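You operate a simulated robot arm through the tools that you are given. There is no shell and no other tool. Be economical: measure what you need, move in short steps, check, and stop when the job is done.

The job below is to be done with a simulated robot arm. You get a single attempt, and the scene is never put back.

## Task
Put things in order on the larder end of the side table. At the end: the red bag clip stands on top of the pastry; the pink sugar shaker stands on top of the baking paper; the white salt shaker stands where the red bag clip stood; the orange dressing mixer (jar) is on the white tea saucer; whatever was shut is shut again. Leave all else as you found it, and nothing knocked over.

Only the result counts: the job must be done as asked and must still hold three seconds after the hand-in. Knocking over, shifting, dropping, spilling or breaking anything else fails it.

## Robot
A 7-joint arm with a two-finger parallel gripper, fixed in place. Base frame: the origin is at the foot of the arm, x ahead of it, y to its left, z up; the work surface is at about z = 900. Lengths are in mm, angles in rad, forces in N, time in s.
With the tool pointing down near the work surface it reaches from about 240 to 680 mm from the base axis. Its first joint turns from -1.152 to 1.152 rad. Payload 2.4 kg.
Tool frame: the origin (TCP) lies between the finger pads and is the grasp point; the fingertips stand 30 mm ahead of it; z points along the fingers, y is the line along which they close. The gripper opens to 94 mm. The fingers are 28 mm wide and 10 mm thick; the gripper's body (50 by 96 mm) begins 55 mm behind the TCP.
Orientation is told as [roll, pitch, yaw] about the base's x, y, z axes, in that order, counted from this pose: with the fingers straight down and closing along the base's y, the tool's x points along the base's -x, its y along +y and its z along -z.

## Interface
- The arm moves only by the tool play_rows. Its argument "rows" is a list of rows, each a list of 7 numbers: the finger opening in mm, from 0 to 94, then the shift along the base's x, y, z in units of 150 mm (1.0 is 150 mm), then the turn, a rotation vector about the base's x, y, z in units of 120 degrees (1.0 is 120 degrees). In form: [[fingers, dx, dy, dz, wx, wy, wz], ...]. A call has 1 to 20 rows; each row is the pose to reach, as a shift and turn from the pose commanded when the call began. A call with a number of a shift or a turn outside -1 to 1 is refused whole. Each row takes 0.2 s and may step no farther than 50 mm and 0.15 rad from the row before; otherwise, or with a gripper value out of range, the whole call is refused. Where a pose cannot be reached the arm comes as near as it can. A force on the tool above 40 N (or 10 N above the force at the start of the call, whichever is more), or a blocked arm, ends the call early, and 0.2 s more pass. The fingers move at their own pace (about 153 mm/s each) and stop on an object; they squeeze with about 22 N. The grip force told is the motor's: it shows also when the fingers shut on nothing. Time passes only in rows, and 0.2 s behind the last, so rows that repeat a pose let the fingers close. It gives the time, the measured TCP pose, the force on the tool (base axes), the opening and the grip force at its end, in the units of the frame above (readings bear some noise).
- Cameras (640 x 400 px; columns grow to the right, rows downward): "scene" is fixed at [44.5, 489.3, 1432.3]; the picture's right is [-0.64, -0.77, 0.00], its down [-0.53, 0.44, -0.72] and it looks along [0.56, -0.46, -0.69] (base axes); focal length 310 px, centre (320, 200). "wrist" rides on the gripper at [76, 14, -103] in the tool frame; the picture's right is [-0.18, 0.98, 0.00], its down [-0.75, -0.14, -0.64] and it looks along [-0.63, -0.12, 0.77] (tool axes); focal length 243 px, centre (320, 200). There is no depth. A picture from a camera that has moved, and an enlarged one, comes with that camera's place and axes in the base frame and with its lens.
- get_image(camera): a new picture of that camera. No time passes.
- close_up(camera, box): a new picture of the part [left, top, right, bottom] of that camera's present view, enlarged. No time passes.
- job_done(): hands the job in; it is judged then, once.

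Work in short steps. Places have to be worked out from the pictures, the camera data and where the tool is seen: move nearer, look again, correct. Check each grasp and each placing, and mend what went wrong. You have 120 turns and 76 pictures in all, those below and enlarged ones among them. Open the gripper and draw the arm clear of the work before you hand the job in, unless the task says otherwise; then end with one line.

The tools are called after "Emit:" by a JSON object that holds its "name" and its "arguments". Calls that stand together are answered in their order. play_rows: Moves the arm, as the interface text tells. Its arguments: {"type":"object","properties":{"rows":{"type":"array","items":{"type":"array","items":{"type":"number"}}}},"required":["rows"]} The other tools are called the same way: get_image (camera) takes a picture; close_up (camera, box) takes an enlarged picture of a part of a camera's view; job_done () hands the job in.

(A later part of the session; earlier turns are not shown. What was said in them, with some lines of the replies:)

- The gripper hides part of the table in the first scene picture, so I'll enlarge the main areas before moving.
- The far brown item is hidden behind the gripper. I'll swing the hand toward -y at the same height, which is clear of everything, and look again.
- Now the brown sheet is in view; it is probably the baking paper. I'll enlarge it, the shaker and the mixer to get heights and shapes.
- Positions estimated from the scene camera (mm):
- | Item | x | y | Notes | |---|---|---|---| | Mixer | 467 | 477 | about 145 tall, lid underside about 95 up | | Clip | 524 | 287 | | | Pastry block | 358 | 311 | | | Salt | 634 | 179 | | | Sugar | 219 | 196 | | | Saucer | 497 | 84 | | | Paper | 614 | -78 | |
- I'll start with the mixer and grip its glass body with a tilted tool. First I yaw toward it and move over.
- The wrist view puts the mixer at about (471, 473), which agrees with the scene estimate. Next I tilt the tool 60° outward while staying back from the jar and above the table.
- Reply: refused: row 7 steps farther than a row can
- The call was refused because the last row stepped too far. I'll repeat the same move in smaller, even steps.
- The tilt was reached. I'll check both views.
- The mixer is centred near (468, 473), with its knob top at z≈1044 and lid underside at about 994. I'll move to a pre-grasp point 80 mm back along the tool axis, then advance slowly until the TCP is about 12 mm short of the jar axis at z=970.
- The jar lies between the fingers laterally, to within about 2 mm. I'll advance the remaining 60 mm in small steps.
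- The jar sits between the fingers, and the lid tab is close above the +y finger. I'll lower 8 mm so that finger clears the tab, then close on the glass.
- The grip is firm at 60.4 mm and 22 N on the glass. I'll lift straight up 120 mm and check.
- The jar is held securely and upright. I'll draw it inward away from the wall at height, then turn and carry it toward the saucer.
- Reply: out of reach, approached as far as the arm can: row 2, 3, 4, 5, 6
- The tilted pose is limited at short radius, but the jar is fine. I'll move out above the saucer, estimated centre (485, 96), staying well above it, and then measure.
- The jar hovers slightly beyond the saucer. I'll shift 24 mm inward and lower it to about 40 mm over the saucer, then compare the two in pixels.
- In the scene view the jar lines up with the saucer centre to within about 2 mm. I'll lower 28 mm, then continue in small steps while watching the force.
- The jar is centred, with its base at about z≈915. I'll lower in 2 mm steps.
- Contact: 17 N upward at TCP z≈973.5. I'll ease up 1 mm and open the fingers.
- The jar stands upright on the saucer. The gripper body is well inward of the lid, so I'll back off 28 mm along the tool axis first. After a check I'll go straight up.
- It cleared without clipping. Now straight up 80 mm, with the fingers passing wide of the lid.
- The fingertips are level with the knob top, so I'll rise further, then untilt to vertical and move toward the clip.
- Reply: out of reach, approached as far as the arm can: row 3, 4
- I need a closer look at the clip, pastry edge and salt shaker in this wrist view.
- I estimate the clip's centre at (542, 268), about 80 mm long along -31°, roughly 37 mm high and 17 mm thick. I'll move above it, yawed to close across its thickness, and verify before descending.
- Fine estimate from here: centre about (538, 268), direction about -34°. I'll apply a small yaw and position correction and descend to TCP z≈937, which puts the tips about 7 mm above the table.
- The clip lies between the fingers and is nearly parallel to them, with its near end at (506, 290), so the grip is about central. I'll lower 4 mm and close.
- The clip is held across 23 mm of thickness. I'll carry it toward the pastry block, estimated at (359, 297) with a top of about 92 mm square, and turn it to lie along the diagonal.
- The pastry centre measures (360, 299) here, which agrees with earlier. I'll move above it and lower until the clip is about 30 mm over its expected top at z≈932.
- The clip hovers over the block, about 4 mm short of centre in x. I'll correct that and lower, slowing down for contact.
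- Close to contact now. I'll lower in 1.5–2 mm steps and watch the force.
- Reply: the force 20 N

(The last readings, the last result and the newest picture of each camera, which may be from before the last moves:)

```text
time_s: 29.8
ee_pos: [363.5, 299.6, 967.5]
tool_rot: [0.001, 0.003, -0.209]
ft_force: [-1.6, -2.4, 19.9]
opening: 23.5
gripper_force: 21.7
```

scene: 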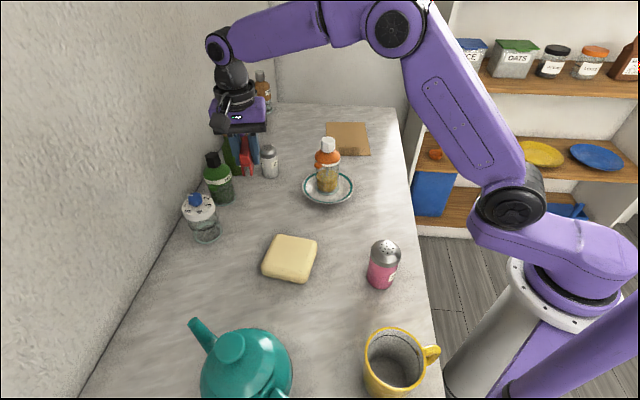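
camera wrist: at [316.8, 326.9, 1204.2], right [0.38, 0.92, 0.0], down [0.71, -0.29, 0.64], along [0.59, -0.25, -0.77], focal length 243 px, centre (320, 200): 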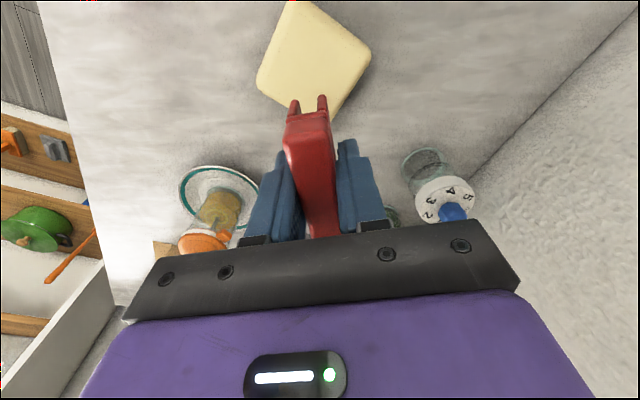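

Contact: 20 N at TCP z 967.5, so the pastry top is at about z≈932. I'll ease up 1 mm, release gently and check.

Emit:
{"name": "play_rows", "arguments": {"rows": [[5, 0, 0, 0.01, 0, 0, 0], [5, 0, 0, 0.01, 0, 0, 0], [28, 0, 0, 0.01, 0, 0, 0], [40, 0, 0, 0.01, 0, 0, 0], [50, 0, 0, 0.01, 0, 0, 0]]}}

Emit:
{"name": "play_rows", "arguments": {"rows": [[50, 0, 0, 0.1, 0, 0, 0], [50, 0, 0, 0.3, 0, 0, 0], [50, 0, 0, 0.6, 0, 0, 0], [50, 0, 0, 0.9, 0, 0, 0]]}}

Emit:
{"name": "get_image", "arguments": {"camera": "scene"}}

Emit:
{"name": "get_image", "arguments": {"camera": "wrist"}}

```text
time_s: 31.0
ee_pos: [363.5, 298.7, 968.9]
tool_rot: [-0.001, 0.003, -0.209]
ft_force: [-0.3, -0.2, -0.4]
opening: 50.0
gripper_force: 0.0
```

```text
time_s: 32.0
ee_pos: [362.4, 300.1, 1103.5]
tool_rot: [-0.001, 0.004, -0.211]
ft_force: [-0.6, 0.4, 0.4]
opening: 49.9
gripper_force: 0.1
```

```text
31 pictures are left
```

scene: 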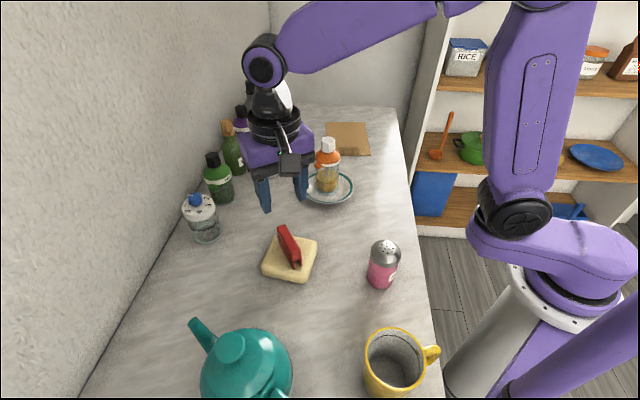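

```text
30 pictures are left
camera wrist: at [290.7, 330.0, 1206.0], right [0.39, 0.92, 0.0], down [0.71, -0.3, 0.64], along [0.59, -0.25, -0.77], focal length 243 px, centre (320, 200)
```

wrist: 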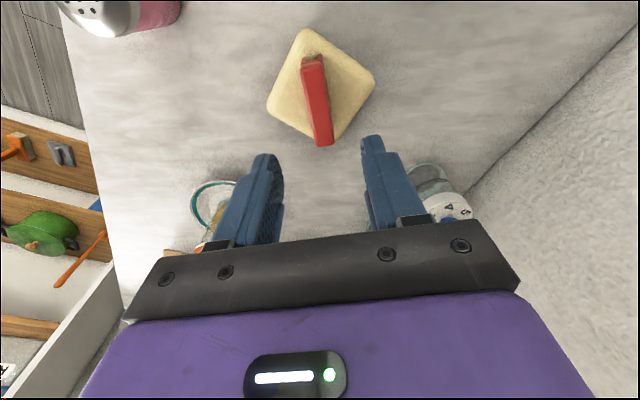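

The clip stands centred on the pastry. Next is the salt shaker, estimated at (629, 172), about 85 mm tall and 44 mm across. I'll move toward it with radial yaw and measure.

Emit:
{"name": "play_rows", "arguments": {"rows": [[60, 0.2, -0.15, 0, 0, 0, 0.057], [74, 0.45, -0.3, 0, 0, 0, 0.114], [84, 0.7, -0.45, 0, 0, 0, 0.172], [84, 0.95, -0.6, 0, 0, 0, 0.229], [84, 0.95, -0.6, 0, 0, 0, 0.229]]}}

Emit:
{"name": "close_up", "arguments": {"camera": "wrist", "box": [200, 60, 440, 230]}}

```text
time_s: 33.2
ee_pos: [504.5, 209.3, 1104.2]
tool_rot: [-0.001, 0.003, 0.269]
ft_force: [0.6, 0.3, 0.2]
opening: 84.1
gripper_force: 0.0
```

```text
2.35 times, centred on (320, 145) of wrist
camera zoom: at [427.5, 201.5, 1206.1], right [-0.09, 1.0, 0.0], down [0.77, 0.07, 0.64], along [0.64, 0.05, -0.77], focal length 571 px, centre (320, 329)
```

zoom: 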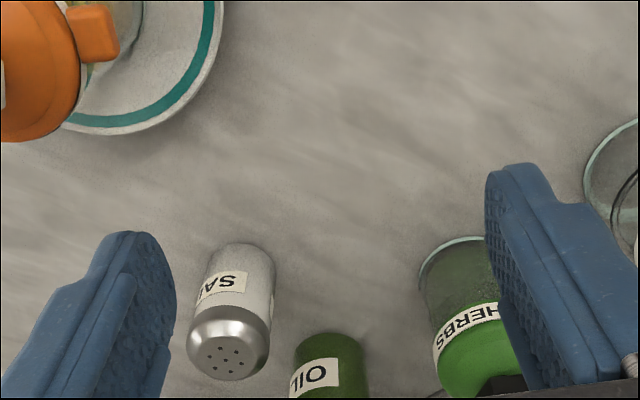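

The salt shaker refines to (629.5, 168). I'll move directly above it with the tips clear of its top, then descend to z≈950 and close.

Emit:
{"name": "play_rows", "arguments": {"rows": [[84, 0.25, -0.09, 0, 0, 0, 0], [84, 0.5, -0.18, 0, 0, 0, 0], [84, 0.75, -0.27, -0.1, 0, 0, 0], [84, 0.833, -0.275, -0.3, 0, 0, 0], [84, 0.833, -0.275, -0.4, 0, 0, 0]]}}

Emit:
{"name": "get_image", "arguments": {"camera": "wrist"}}

Emit:
{"name": "close_up", "arguments": {"camera": "scene", "box": [200, 60, 360, 180]}}

```text
time_s: 34.4
ee_pos: [632.8, 164.7, 1042.9]
tool_rot: [-0.001, 0.005, 0.27]
ft_force: [0.0, -0.5, 0.7]
opening: 84.2
gripper_force: 0.1
```

```text
28 pictures are left
camera wrist: at [554.8, 158.5, 1145.3], right [-0.08, 1.0, 0.0], down [0.77, 0.06, 0.64], along [0.64, 0.05, -0.77], focal length 243 px, centre (320, 200)
```

wrist: 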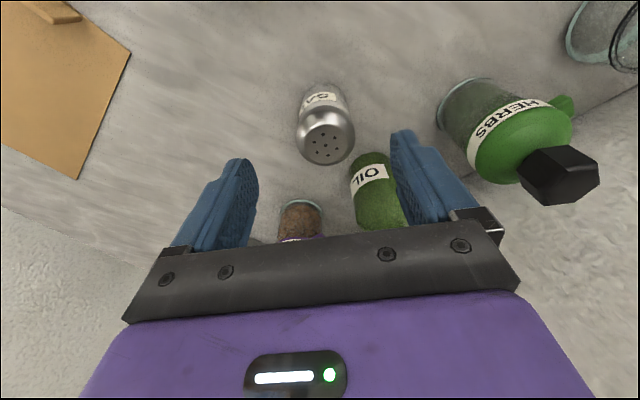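

```text
3.33 times, centred on (280, 120) of scene
camera zoom: at [44.6, 489.3, 1432.3], right [-0.64, -0.77, 0.0], down [-0.53, 0.44, -0.72], along [0.56, -0.46, -0.69], focal length 1033 px, centre (453, 467)
```

zoom: 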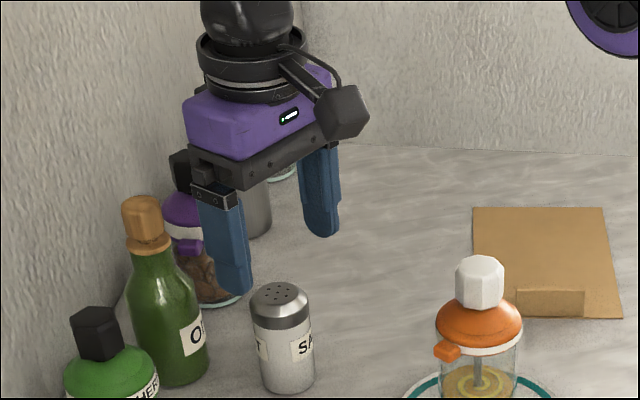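

The shaker is aligned to within about 2 mm and the oil bottle has clearance of over 25 mm. I'll narrow to 70 mm, descend to z≈950 and close.

Emit:
{"name": "play_rows", "arguments": {"rows": [[70, -0.007, 0.013, -0.1, 0, 0, 0], [70, -0.007, 0.013, -0.3, 0, 0, 0], [70, -0.007, 0.013, -0.5, 0, 0, 0], [70, -0.007, 0.013, -0.62, 0, 0, 0], [50, -0.007, 0.013, -0.62, 0, 0, 0], [25, -0.007, 0.013, -0.62, 0, 0, 0], [25, -0.007, 0.013, -0.62, 0, 0, 0]]}}

Emit:
{"name": "play_rows", "arguments": {"rows": [[25, 0, 0, 0.05, 0, 0, 0], [25, 0, 0, 0.2, 0, 0, 0], [25, 0, 0, 0.45, 0, 0, 0], [25, 0, 0, 0.7, 0, 0, 0], [25, 0, 0, 0.9, 0, 0, 0]]}}

Emit:
{"name": "get_image", "arguments": {"camera": "scene"}}

```text
time_s: 36.0
ee_pos: [629.7, 169.5, 948.3]
tool_rot: [0.001, 0.003, 0.268]
ft_force: [-0.3, -0.2, 0.3]
opening: 45.3
gripper_force: 21.9
```

```text
time_s: 37.2
ee_pos: [629.1, 169.6, 1084.5]
tool_rot: [0.001, 0.004, 0.267]
ft_force: [0.0, -0.1, -1.0]
opening: 44.9
gripper_force: 21.8
```

```text
26 pictures are left
```

scene: 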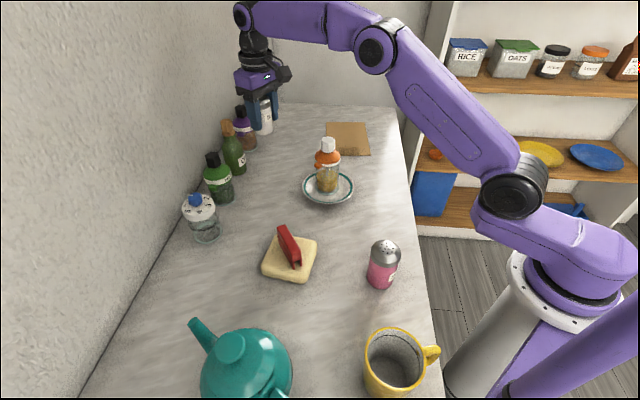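

The salt shaker is held at 45 mm. I'll carry it over to the clip's old spot at (538.5, 269.5), keeping height and clear of the bottles.

Emit:
{"name": "play_rows", "arguments": {"rows": [[25, -0.3, 0.05, 0, 0, 0, 0.03], [25, -0.5, 0.25, 0, 0, 0, 0.06], [25, -0.6, 0.5, 0, 0, 0, 0.09], [25, -0.603, 0.665, -0.1, 0, 0, 0.09], [25, -0.603, 0.665, -0.4, 0, 0, 0.09], [25, -0.603, 0.665, -0.7, 0, 0, 0.09]]}}

Emit:
{"name": "close_up", "arguments": {"camera": "scene", "box": [180, 120, 340, 240]}}

```text
time_s: 38.6
ee_pos: [538.7, 270.1, 979.6]
tool_rot: [-0.001, 0.001, 0.457]
ft_force: [0.4, -0.5, -1.7]
opening: 45.5
gripper_force: 22.0
```

```text
3.33 times, centred on (260, 180) of scene
camera zoom: at [44.6, 489.4, 1432.3], right [-0.64, -0.77, 0.0], down [-0.53, 0.44, -0.72], along [0.56, -0.46, -0.69], focal length 1033 px, centre (520, 267)
```

zoom: 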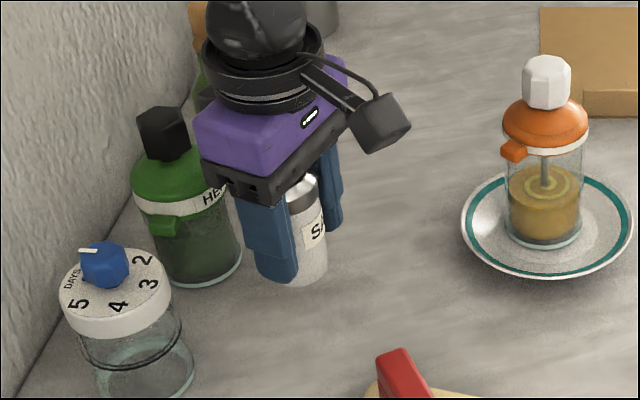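

I want a sharper look at the shaker base against the target before lowering it.

Emit:
{"name": "close_up", "arguments": {"camera": "scene", "box": [225, 155, 305, 215]}}

Emit:
{"name": "get_image", "arguments": {"camera": "wrist"}}

```text
6.67 times, centred on (265, 185) of scene
camera zoom: at [44.6, 489.4, 1432.3], right [-0.64, -0.77, 0.0], down [-0.53, 0.44, -0.72], along [0.56, -0.46, -0.69], focal length 2067 px, centre (687, 300)
```

zoom: 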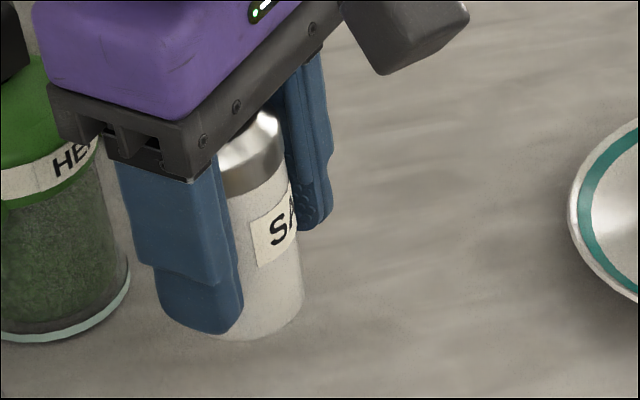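

```text
23 pictures are left
camera wrist: at [464.1, 249.2, 1081.8], right [-0.27, 0.96, 0.0], down [0.74, 0.21, 0.64], along [0.62, 0.17, -0.77], focal length 243 px, centre (320, 200)
```

wrist: 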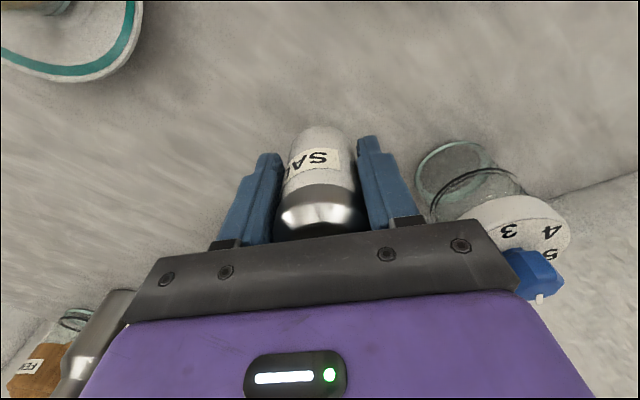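

Both views put the shaker about 8.5 mm outward of the TCP in the grip, so I'll shift the TCP to (532, 265) to centre it on the clip's old place. Then I lower to just above contact.

Emit:
{"name": "play_rows", "arguments": {"rows": [[25, -0.046, -0.035, -0.03, 0, 0, 0], [25, -0.046, -0.035, -0.12, 0, 0, 0], [25, -0.046, -0.035, -0.175, 0, 0, 0], [25, -0.046, -0.035, -0.19, 0, 0, 0]]}}

```text
time_s: 39.6
ee_pos: [532.6, 262.0, 952.0]
tool_rot: [0.002, 0.005, 0.457]
ft_force: [-0.7, -0.1, -1.6]
opening: 45.1
gripper_force: 22.1
```

Emit:
{"name": "play_rows", "arguments": {"rows": [[25, 0, 0.01, -0.012, 0, 0, 0], [25, 0, 0.01, -0.022, 0, 0, 0]]}}

```text
time_s: 40.2
ee_pos: [531.8, 265.3, 947.2]
tool_rot: [0.0, 0.002, 0.458]
ft_force: [0.1, 0.4, -1.0]
opening: 45.6
gripper_force: 22.0
```

Still no contact, so I'll go down a little further.

Emit:
{"name": "play_rows", "arguments": {"rows": [[25, 0, 0, -0.007, 0, 0, 0], [25, 0, 0, -0.007, 0, 0, 0]]}}

```text
time_s: 40.8
ee_pos: [531.9, 266.1, 947.8]
tool_rot: [-0.001, 0.002, 0.458]
ft_force: [0.5, -0.8, 7.6]
opening: 45.2
gripper_force: 22.1
```

Light contact at 7.6 N. I'll release, rise straight up and check.

Emit:
{"name": "play_rows", "arguments": {"rows": [[50, 0, 0, 0, 0, 0, 0], [60, 0, 0, 0, 0, 0, 0], [74, 0, 0, 0, 0, 0, 0], [74, 0, 0, 0, 0, 0, 0]]}}

Emit:
{"name": "play_rows", "arguments": {"rows": [[74, 0, 0, 0.1, 0, 0, 0], [74, 0, 0, 0.3, 0, 0, 0], [74, 0, 0, 0.6, 0, 0, 0], [74, 0, 0, 0.9, 0, 0, 0], [74, -0.2, 0, 1, 0, 0, 0], [74, -0.5, 0, 1, 0, 0, 0]]}}

Emit:
{"name": "get_image", "arguments": {"camera": "scene"}}

Emit:
{"name": "get_image", "arguments": {"camera": "wrist"}}

```text
time_s: 41.8
ee_pos: [532.3, 266.5, 947.3]
tool_rot: [-0.002, 0.003, 0.457]
ft_force: [0.2, -0.7, -0.4]
opening: 74.0
gripper_force: 0.1
```

```text
time_s: 43.2
ee_pos: [457.6, 266.3, 1096.5]
tool_rot: [-0.001, 0.003, 0.457]
ft_force: [-0.4, -0.9, -0.2]
opening: 74.3
gripper_force: 0.0
```

```text
22 pictures are left
```

scene: 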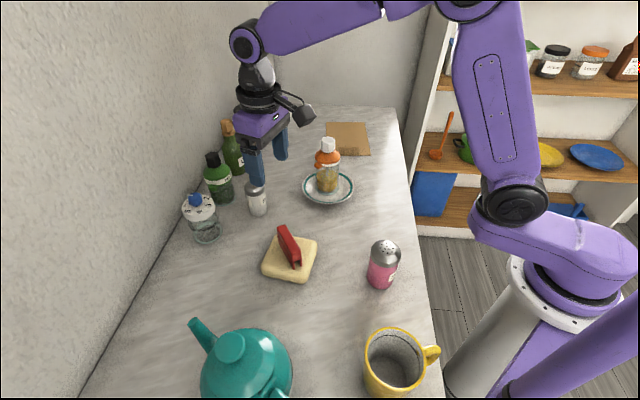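

```text
21 pictures are left
camera wrist: at [382.8, 244.7, 1198.3], right [-0.27, 0.96, 0.0], down [0.74, 0.21, 0.64], along [0.62, 0.17, -0.77], focal length 243 px, centre (320, 200)
```

wrist: 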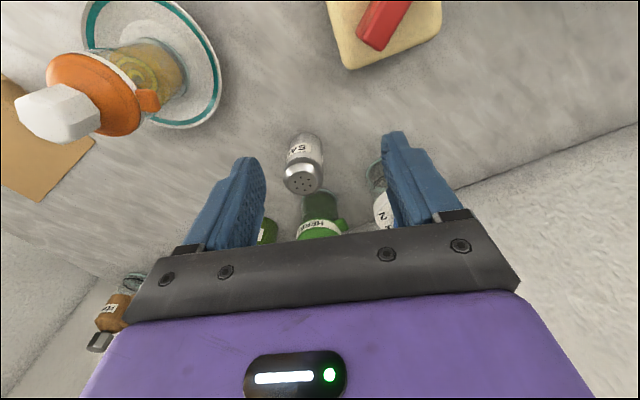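

The salt shaker stands where the clip was. Next is the sugar shaker, estimated at (226, 187), about 93 mm tall and 53 mm across. I'll move over it at height.

Emit:
{"name": "play_rows", "arguments": {"rows": [[94, -0.3, -0.1, 0.1, 0, 0, 0.04], [94, -0.6, -0.2, 0.1, 0, 0, 0.08], [94, -0.9, -0.3, 0.1, 0, 0, 0.111]]}}

Emit:
{"name": "play_rows", "arguments": {"rows": [[94, -0.3, -0.12, 0, 0, 0, 0], [94, -0.58, -0.23, 0, 0, 0, 0], [94, -0.58, -0.23, 0, 0, 0, 0]]}}

Emit:
{"name": "get_image", "arguments": {"camera": "wrist"}}

Emit:
{"name": "close_up", "arguments": {"camera": "scene", "box": [300, 180, 460, 300]}}

```text
time_s: 44.0
ee_pos: [318.8, 219.9, 1109.2]
tool_rot: [-0.001, 0.004, 0.691]
ft_force: [0.9, 0.0, 0.3]
opening: 94.1
gripper_force: 0.0
```

```text
time_s: 44.8
ee_pos: [233.3, 187.1, 1110.7]
tool_rot: [0.0, 0.003, 0.689]
ft_force: [0.1, 0.1, -0.6]
opening: 94.0
gripper_force: 0.1
```

```text
20 pictures are left
camera wrist: at [165.6, 148.6, 1212.1], right [-0.48, 0.88, 0.0], down [0.67, 0.37, 0.64], along [0.56, 0.31, -0.77], focal length 243 px, centre (320, 200)
```

wrist: 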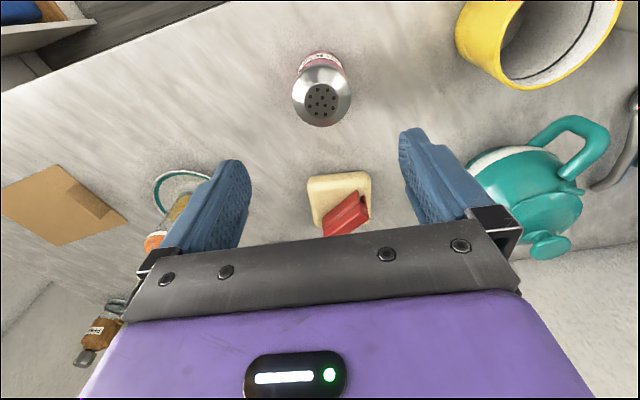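

```text
3.33 times, centred on (380, 240) of scene
camera zoom: at [44.5, 489.3, 1432.3], right [-0.64, -0.77, 0.0], down [-0.53, 0.44, -0.72], along [0.56, -0.46, -0.69], focal length 1033 px, centre (120, 67)
```

zoom: 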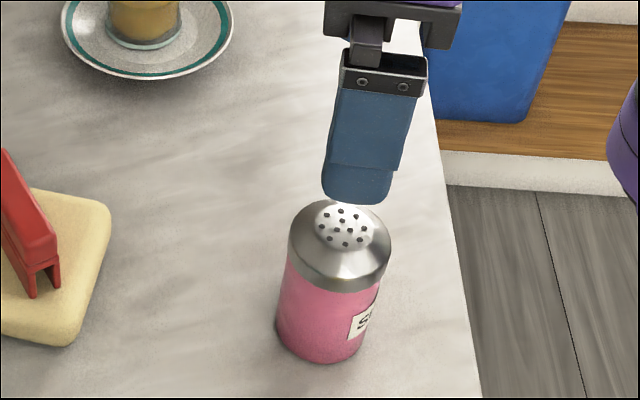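

The shaker centre is at (226, 186). I'll adjust and descend to TCP z≈957 so the gripper body stays above the cap, then close.

Emit:
{"name": "play_rows", "arguments": {"rows": [[94, -0.047, -0.007, -0.25, 0, 0, 0], [94, -0.047, -0.007, -0.5, 0, 0, 0], [94, -0.047, -0.007, -0.75, 0, 0, 0], [90, -0.047, -0.007, -0.95, 0, 0, 0]]}}

Emit:
{"name": "get_image", "arguments": {"camera": "wrist"}}

```text
time_s: 45.8
ee_pos: [228.4, 186.5, 969.5]
tool_rot: [0.0, 0.002, 0.689]
ft_force: [0.5, -0.1, -0.2]
opening: 89.9
gripper_force: 0.0
```

```text
18 pictures are left
camera wrist: at [160.4, 149.4, 1071.7], right [-0.48, 0.88, 0.0], down [0.67, 0.37, 0.64], along [0.56, 0.31, -0.77], focal length 243 px, centre (320, 200)
```

wrist: 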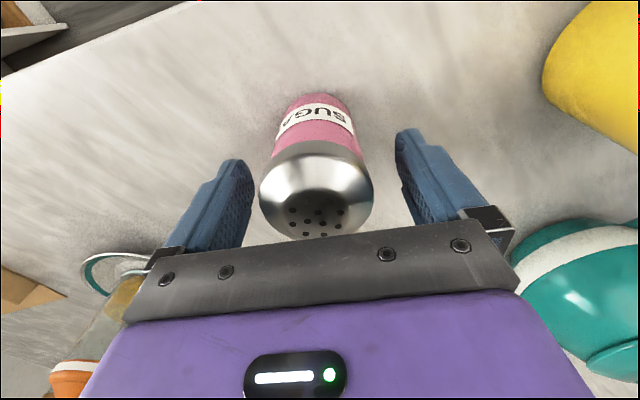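

The shaker is well centred between the fingers. I'll go down 12 mm more, close and lift.

Emit:
{"name": "play_rows", "arguments": {"rows": [[90, 0, 0, -0.08, 0, 0, 0], [60, 0, 0, -0.08, 0, 0, 0], [35, 0, 0, -0.08, 0, 0, 0], [35, 0, 0, -0.08, 0, 0, 0]]}}

Emit:
{"name": "play_rows", "arguments": {"rows": [[35, 0, 0, 0.05, 0, 0, 0], [35, 0, 0, 0.2, 0, 0, 0], [35, 0, 0, 0.5, 0, 0, 0], [35, 0, 0, 0.8, 0, 0, 0], [35, 0, 0, 1, 0, 0, 0]]}}

Emit:
{"name": "get_image", "arguments": {"camera": "wrist"}}

```text
time_s: 46.8
ee_pos: [228.0, 186.1, 956.8]
tool_rot: [-0.001, 0.002, 0.691]
ft_force: [0.4, -0.4, -0.9]
opening: 54.6
gripper_force: 21.7
```

```text
time_s: 48.0
ee_pos: [226.8, 184.9, 1107.2]
tool_rot: [0.0, 0.002, 0.69]
ft_force: [0.1, 0.0, -1.6]
opening: 53.9
gripper_force: 21.8
```

```text
17 pictures are left
camera wrist: at [159.1, 147.8, 1210.5], right [-0.48, 0.87, 0.0], down [0.67, 0.37, 0.64], along [0.56, 0.31, -0.77], focal length 243 px, centre (320, 200)
```

wrist: 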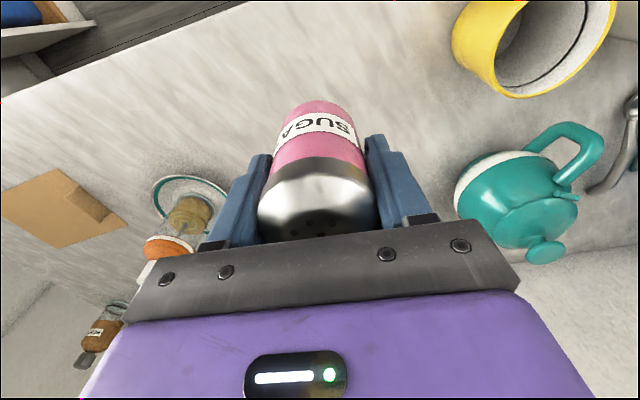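

The sugar shaker is held at 54 mm and centred at the TCP. The paper measures about 125×190 mm, centred at (632, -108), with a folded tab on its near edge. I'll carry the shaker around the inner side, away from the mixer.

Emit:
{"name": "play_rows", "arguments": {"rows": [[35, 0.1, -0.2, 0.05, 0, 0, -0.068], [35, 0.2, -0.4, 0.1, 0, 0, -0.136], [35, 0.3, -0.6, 0.2, 0, 0, -0.204], [35, 0.4, -0.8, 0.2, 0, 0, -0.272], [35, 0.5, -1, 0.2, 0, 0, -0.34]]}}

Emit:
{"name": "play_rows", "arguments": {"rows": [[35, 0.25, -0.1, 0, 0, 0, -0.05], [35, 0.5, -0.2, 0, 0, 0, -0.07], [35, 0.75, -0.3, 0, 0, 0, -0.07], [35, 1, -0.45, 0, 0, 0, -0.07], [35, 1, -0.45, 0, 0, 0, -0.07]]}}

Emit:
{"name": "get_image", "arguments": {"camera": "wrist"}}

```text
time_s: 49.2
ee_pos: [303.0, 34.6, 1137.9]
tool_rot: [0.001, 0.002, -0.023]
ft_force: [-0.5, -0.2, -1.2]
opening: 53.8
gripper_force: 22.2
```

```text
time_s: 50.4
ee_pos: [453.4, -34.0, 1140.3]
tool_rot: [0.0, 0.002, -0.168]
ft_force: [0.3, 0.4, -1.2]
opening: 53.8
gripper_force: 22.4
```

```text
16 pictures are left
camera wrist: at [380.9, -6.8, 1243.1], right [0.35, 0.94, 0.0], down [0.72, -0.27, 0.64], along [0.6, -0.22, -0.77], focal length 243 px, centre (320, 200)
```

wrist: 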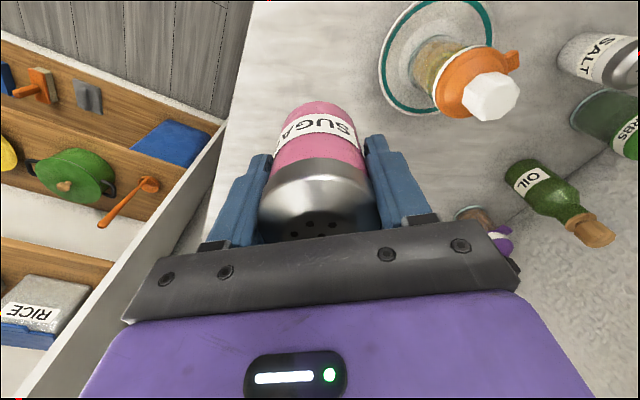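

The path is clear. I'll continue over the paper and lower to about 40 mm above it.

Emit:
{"name": "play_rows", "arguments": {"rows": [[35, 0.25, -0.1, 0, 0, 0, 0], [35, 0.5, -0.2, 0, 0, 0, 0], [35, 0.75, -0.3, 0, 0, 0, 0], [35, 1, -0.4, 0, 0, 0, 0]]}}

Emit:
{"name": "play_rows", "arguments": {"rows": [[35, 0.16, -0.08, -0.2, 0, 0, 0], [35, 0.16, -0.08, -0.5, 0, 0, 0], [35, 0.16, -0.08, -0.75, 0, 0, 0], [35, 0.16, -0.08, -0.95, 0, 0, 0], [35, 0.16, -0.08, -0.95, 0, 0, 0]]}}

Emit:
{"name": "close_up", "arguments": {"camera": "scene", "box": [260, 60, 420, 180]}}

Emit:
{"name": "get_image", "arguments": {"camera": "wrist"}}

```text
time_s: 51.4
ee_pos: [603.9, -94.2, 1137.5]
tool_rot: [0.001, 0.005, -0.167]
ft_force: [-0.7, 0.5, -1.3]
opening: 53.6
gripper_force: 22.5
```

```text
time_s: 52.6
ee_pos: [628.4, -105.4, 995.0]
tool_rot: [-0.001, 0.003, -0.167]
ft_force: [0.3, -0.5, -0.9]
opening: 53.6
gripper_force: 22.3
```

```text
3.33 times, centred on (340, 120) of scene
camera zoom: at [44.6, 489.3, 1432.3], right [-0.64, -0.77, 0.0], down [-0.53, 0.44, -0.72], along [0.56, -0.46, -0.69], focal length 1033 px, centre (253, 467)
```

zoom: 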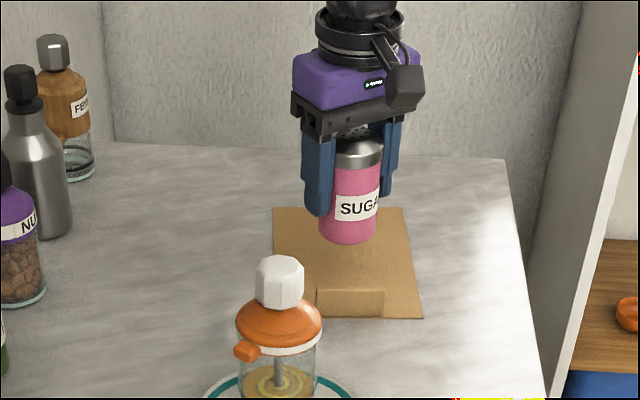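

```text
14 pictures are left
camera wrist: at [554.7, -78.5, 1097.6], right [0.35, 0.94, 0.0], down [0.72, -0.27, 0.64], along [0.6, -0.22, -0.77], focal length 243 px, centre (320, 200)
```

wrist: 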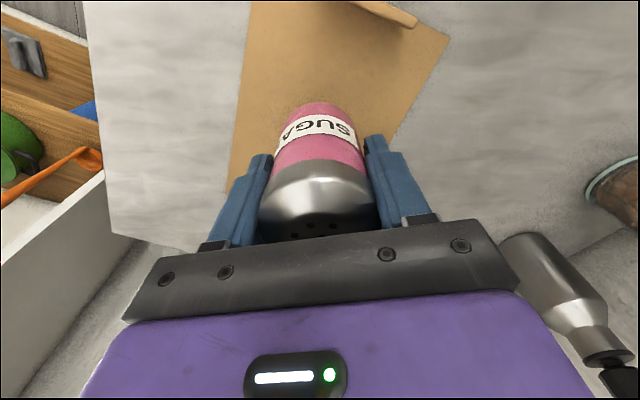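

The shaker's projected base falls on the paper's centre, clear of the tab. I'll lower to about 6 mm above expected contact, then in small steps.

Emit:
{"name": "play_rows", "arguments": {"rows": [[35, 0, 0, -0.08, 0, 0, 0], [35, 0, 0, -0.16, 0, 0, 0], [35, 0, 0, -0.2, 0, 0, 0], [35, 0, 0, -0.213, 0, 0, 0]]}}

Emit:
{"name": "play_rows", "arguments": {"rows": [[35, 0, 0, -0.01, 0, 0, 0], [35, 0, 0, -0.02, 0, 0, 0]]}}

```text
time_s: 53.6
ee_pos: [626.0, -105.2, 963.6]
tool_rot: [0.001, 0.004, -0.169]
ft_force: [0.5, -0.5, -1.9]
opening: 53.5
gripper_force: 21.9
```

```text
time_s: 54.2
ee_pos: [626.6, -106.2, 959.4]
tool_rot: [0.002, 0.0, -0.167]
ft_force: [0.7, 1.3, -0.8]
opening: 53.6
gripper_force: 22.0
```

Emit:
{"name": "play_rows", "arguments": {"rows": [[35, 0, 0, -0.008, 0, 0, 0], [35, 0, 0, -0.014, 0, 0, 0]]}}

```text
time_s: 54.8
ee_pos: [627.8, -105.8, 958.7]
tool_rot: [0.0, 0.0, -0.169]
ft_force: [-1.2, 0.1, 5.4]
opening: 52.9
gripper_force: 21.9
```

Light contact at 5.4 N. I'll release, rise and check.

Emit:
{"name": "play_rows", "arguments": {"rows": [[58, 0, 0, 0, 0, 0, 0], [70, 0, 0, 0, 0, 0, 0], [84, 0, 0, 0, 0, 0, 0], [84, 0, 0, 0, 0, 0, 0]]}}

Emit:
{"name": "play_rows", "arguments": {"rows": [[84, 0, 0, 0.1, 0, 0, 0], [84, 0, 0, 0.3, 0, 0, 0], [84, 0, 0, 0.6, 0, 0, 0], [84, 0, 0, 0.9, 0, 0, 0], [84, -0.2, 0, 1, 0, 0, 0], [84, -0.5, 0, 1, 0, 0, 0], [84, -0.8, 0, 1, 0, 0, 0], [84, -1, -0.1, 1, 0, 0, 0]]}}

Emit:
{"name": "get_image", "arguments": {"camera": "scene"}}

Emit:
{"name": "close_up", "arguments": {"camera": "scene", "box": [180, 100, 390, 300]}}

```text
time_s: 55.8
ee_pos: [626.2, -104.6, 958.2]
tool_rot: [-0.001, 0.003, -0.169]
ft_force: [0.2, 2.1, -0.3]
opening: 84.2
gripper_force: 0.1
```

```text
time_s: 57.6
ee_pos: [480.0, -120.3, 1107.2]
tool_rot: [-0.002, 0.004, -0.168]
ft_force: [0.7, 0.2, 0.3]
opening: 83.8
gripper_force: 0.0
```

```text
13 pictures are left
```

scene: 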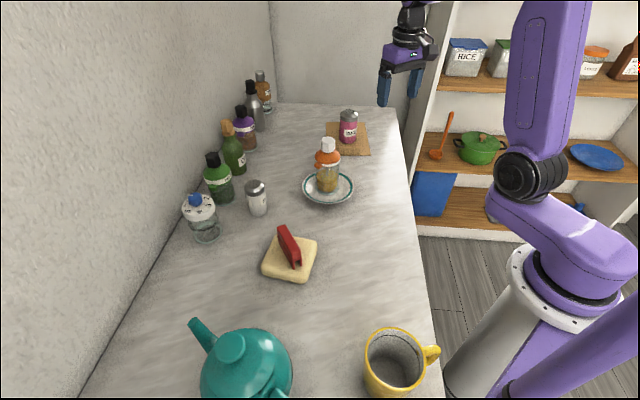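

```text
2.00 times, centred on (285, 200) of scene
camera zoom: at [44.5, 489.3, 1432.3], right [-0.64, -0.77, 0.0], down [-0.53, 0.44, -0.72], along [0.56, -0.46, -0.69], focal length 620 px, centre (390, 200)
```

zoom: 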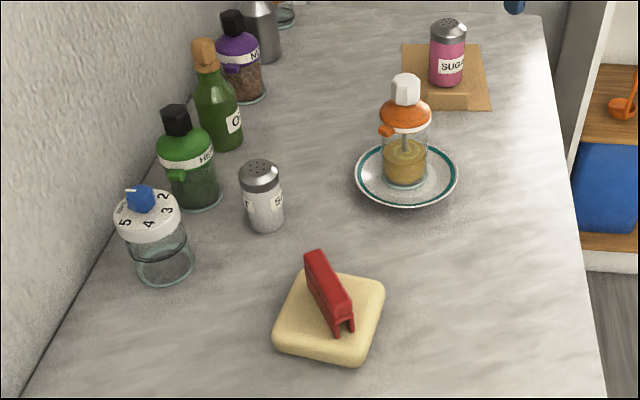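

The clip stands on the pastry, the sugar on the paper, the salt on the clip's old spot, and the mixer on the saucer. The mixer's lid is still on, nothing is knocked over, and the gripper is open and clear, so I'm handing in.

Emit:
{"name": "job_done", "arguments": {}}

```text
The job is handed in.
```

I've handed the job in: the red bag clip is on the pastry, the pink sugar shaker on the baking paper, the white salt shaker where the clip stood, and the orange dressing mixer, still shut, on the saucer, with nothing knocked over.
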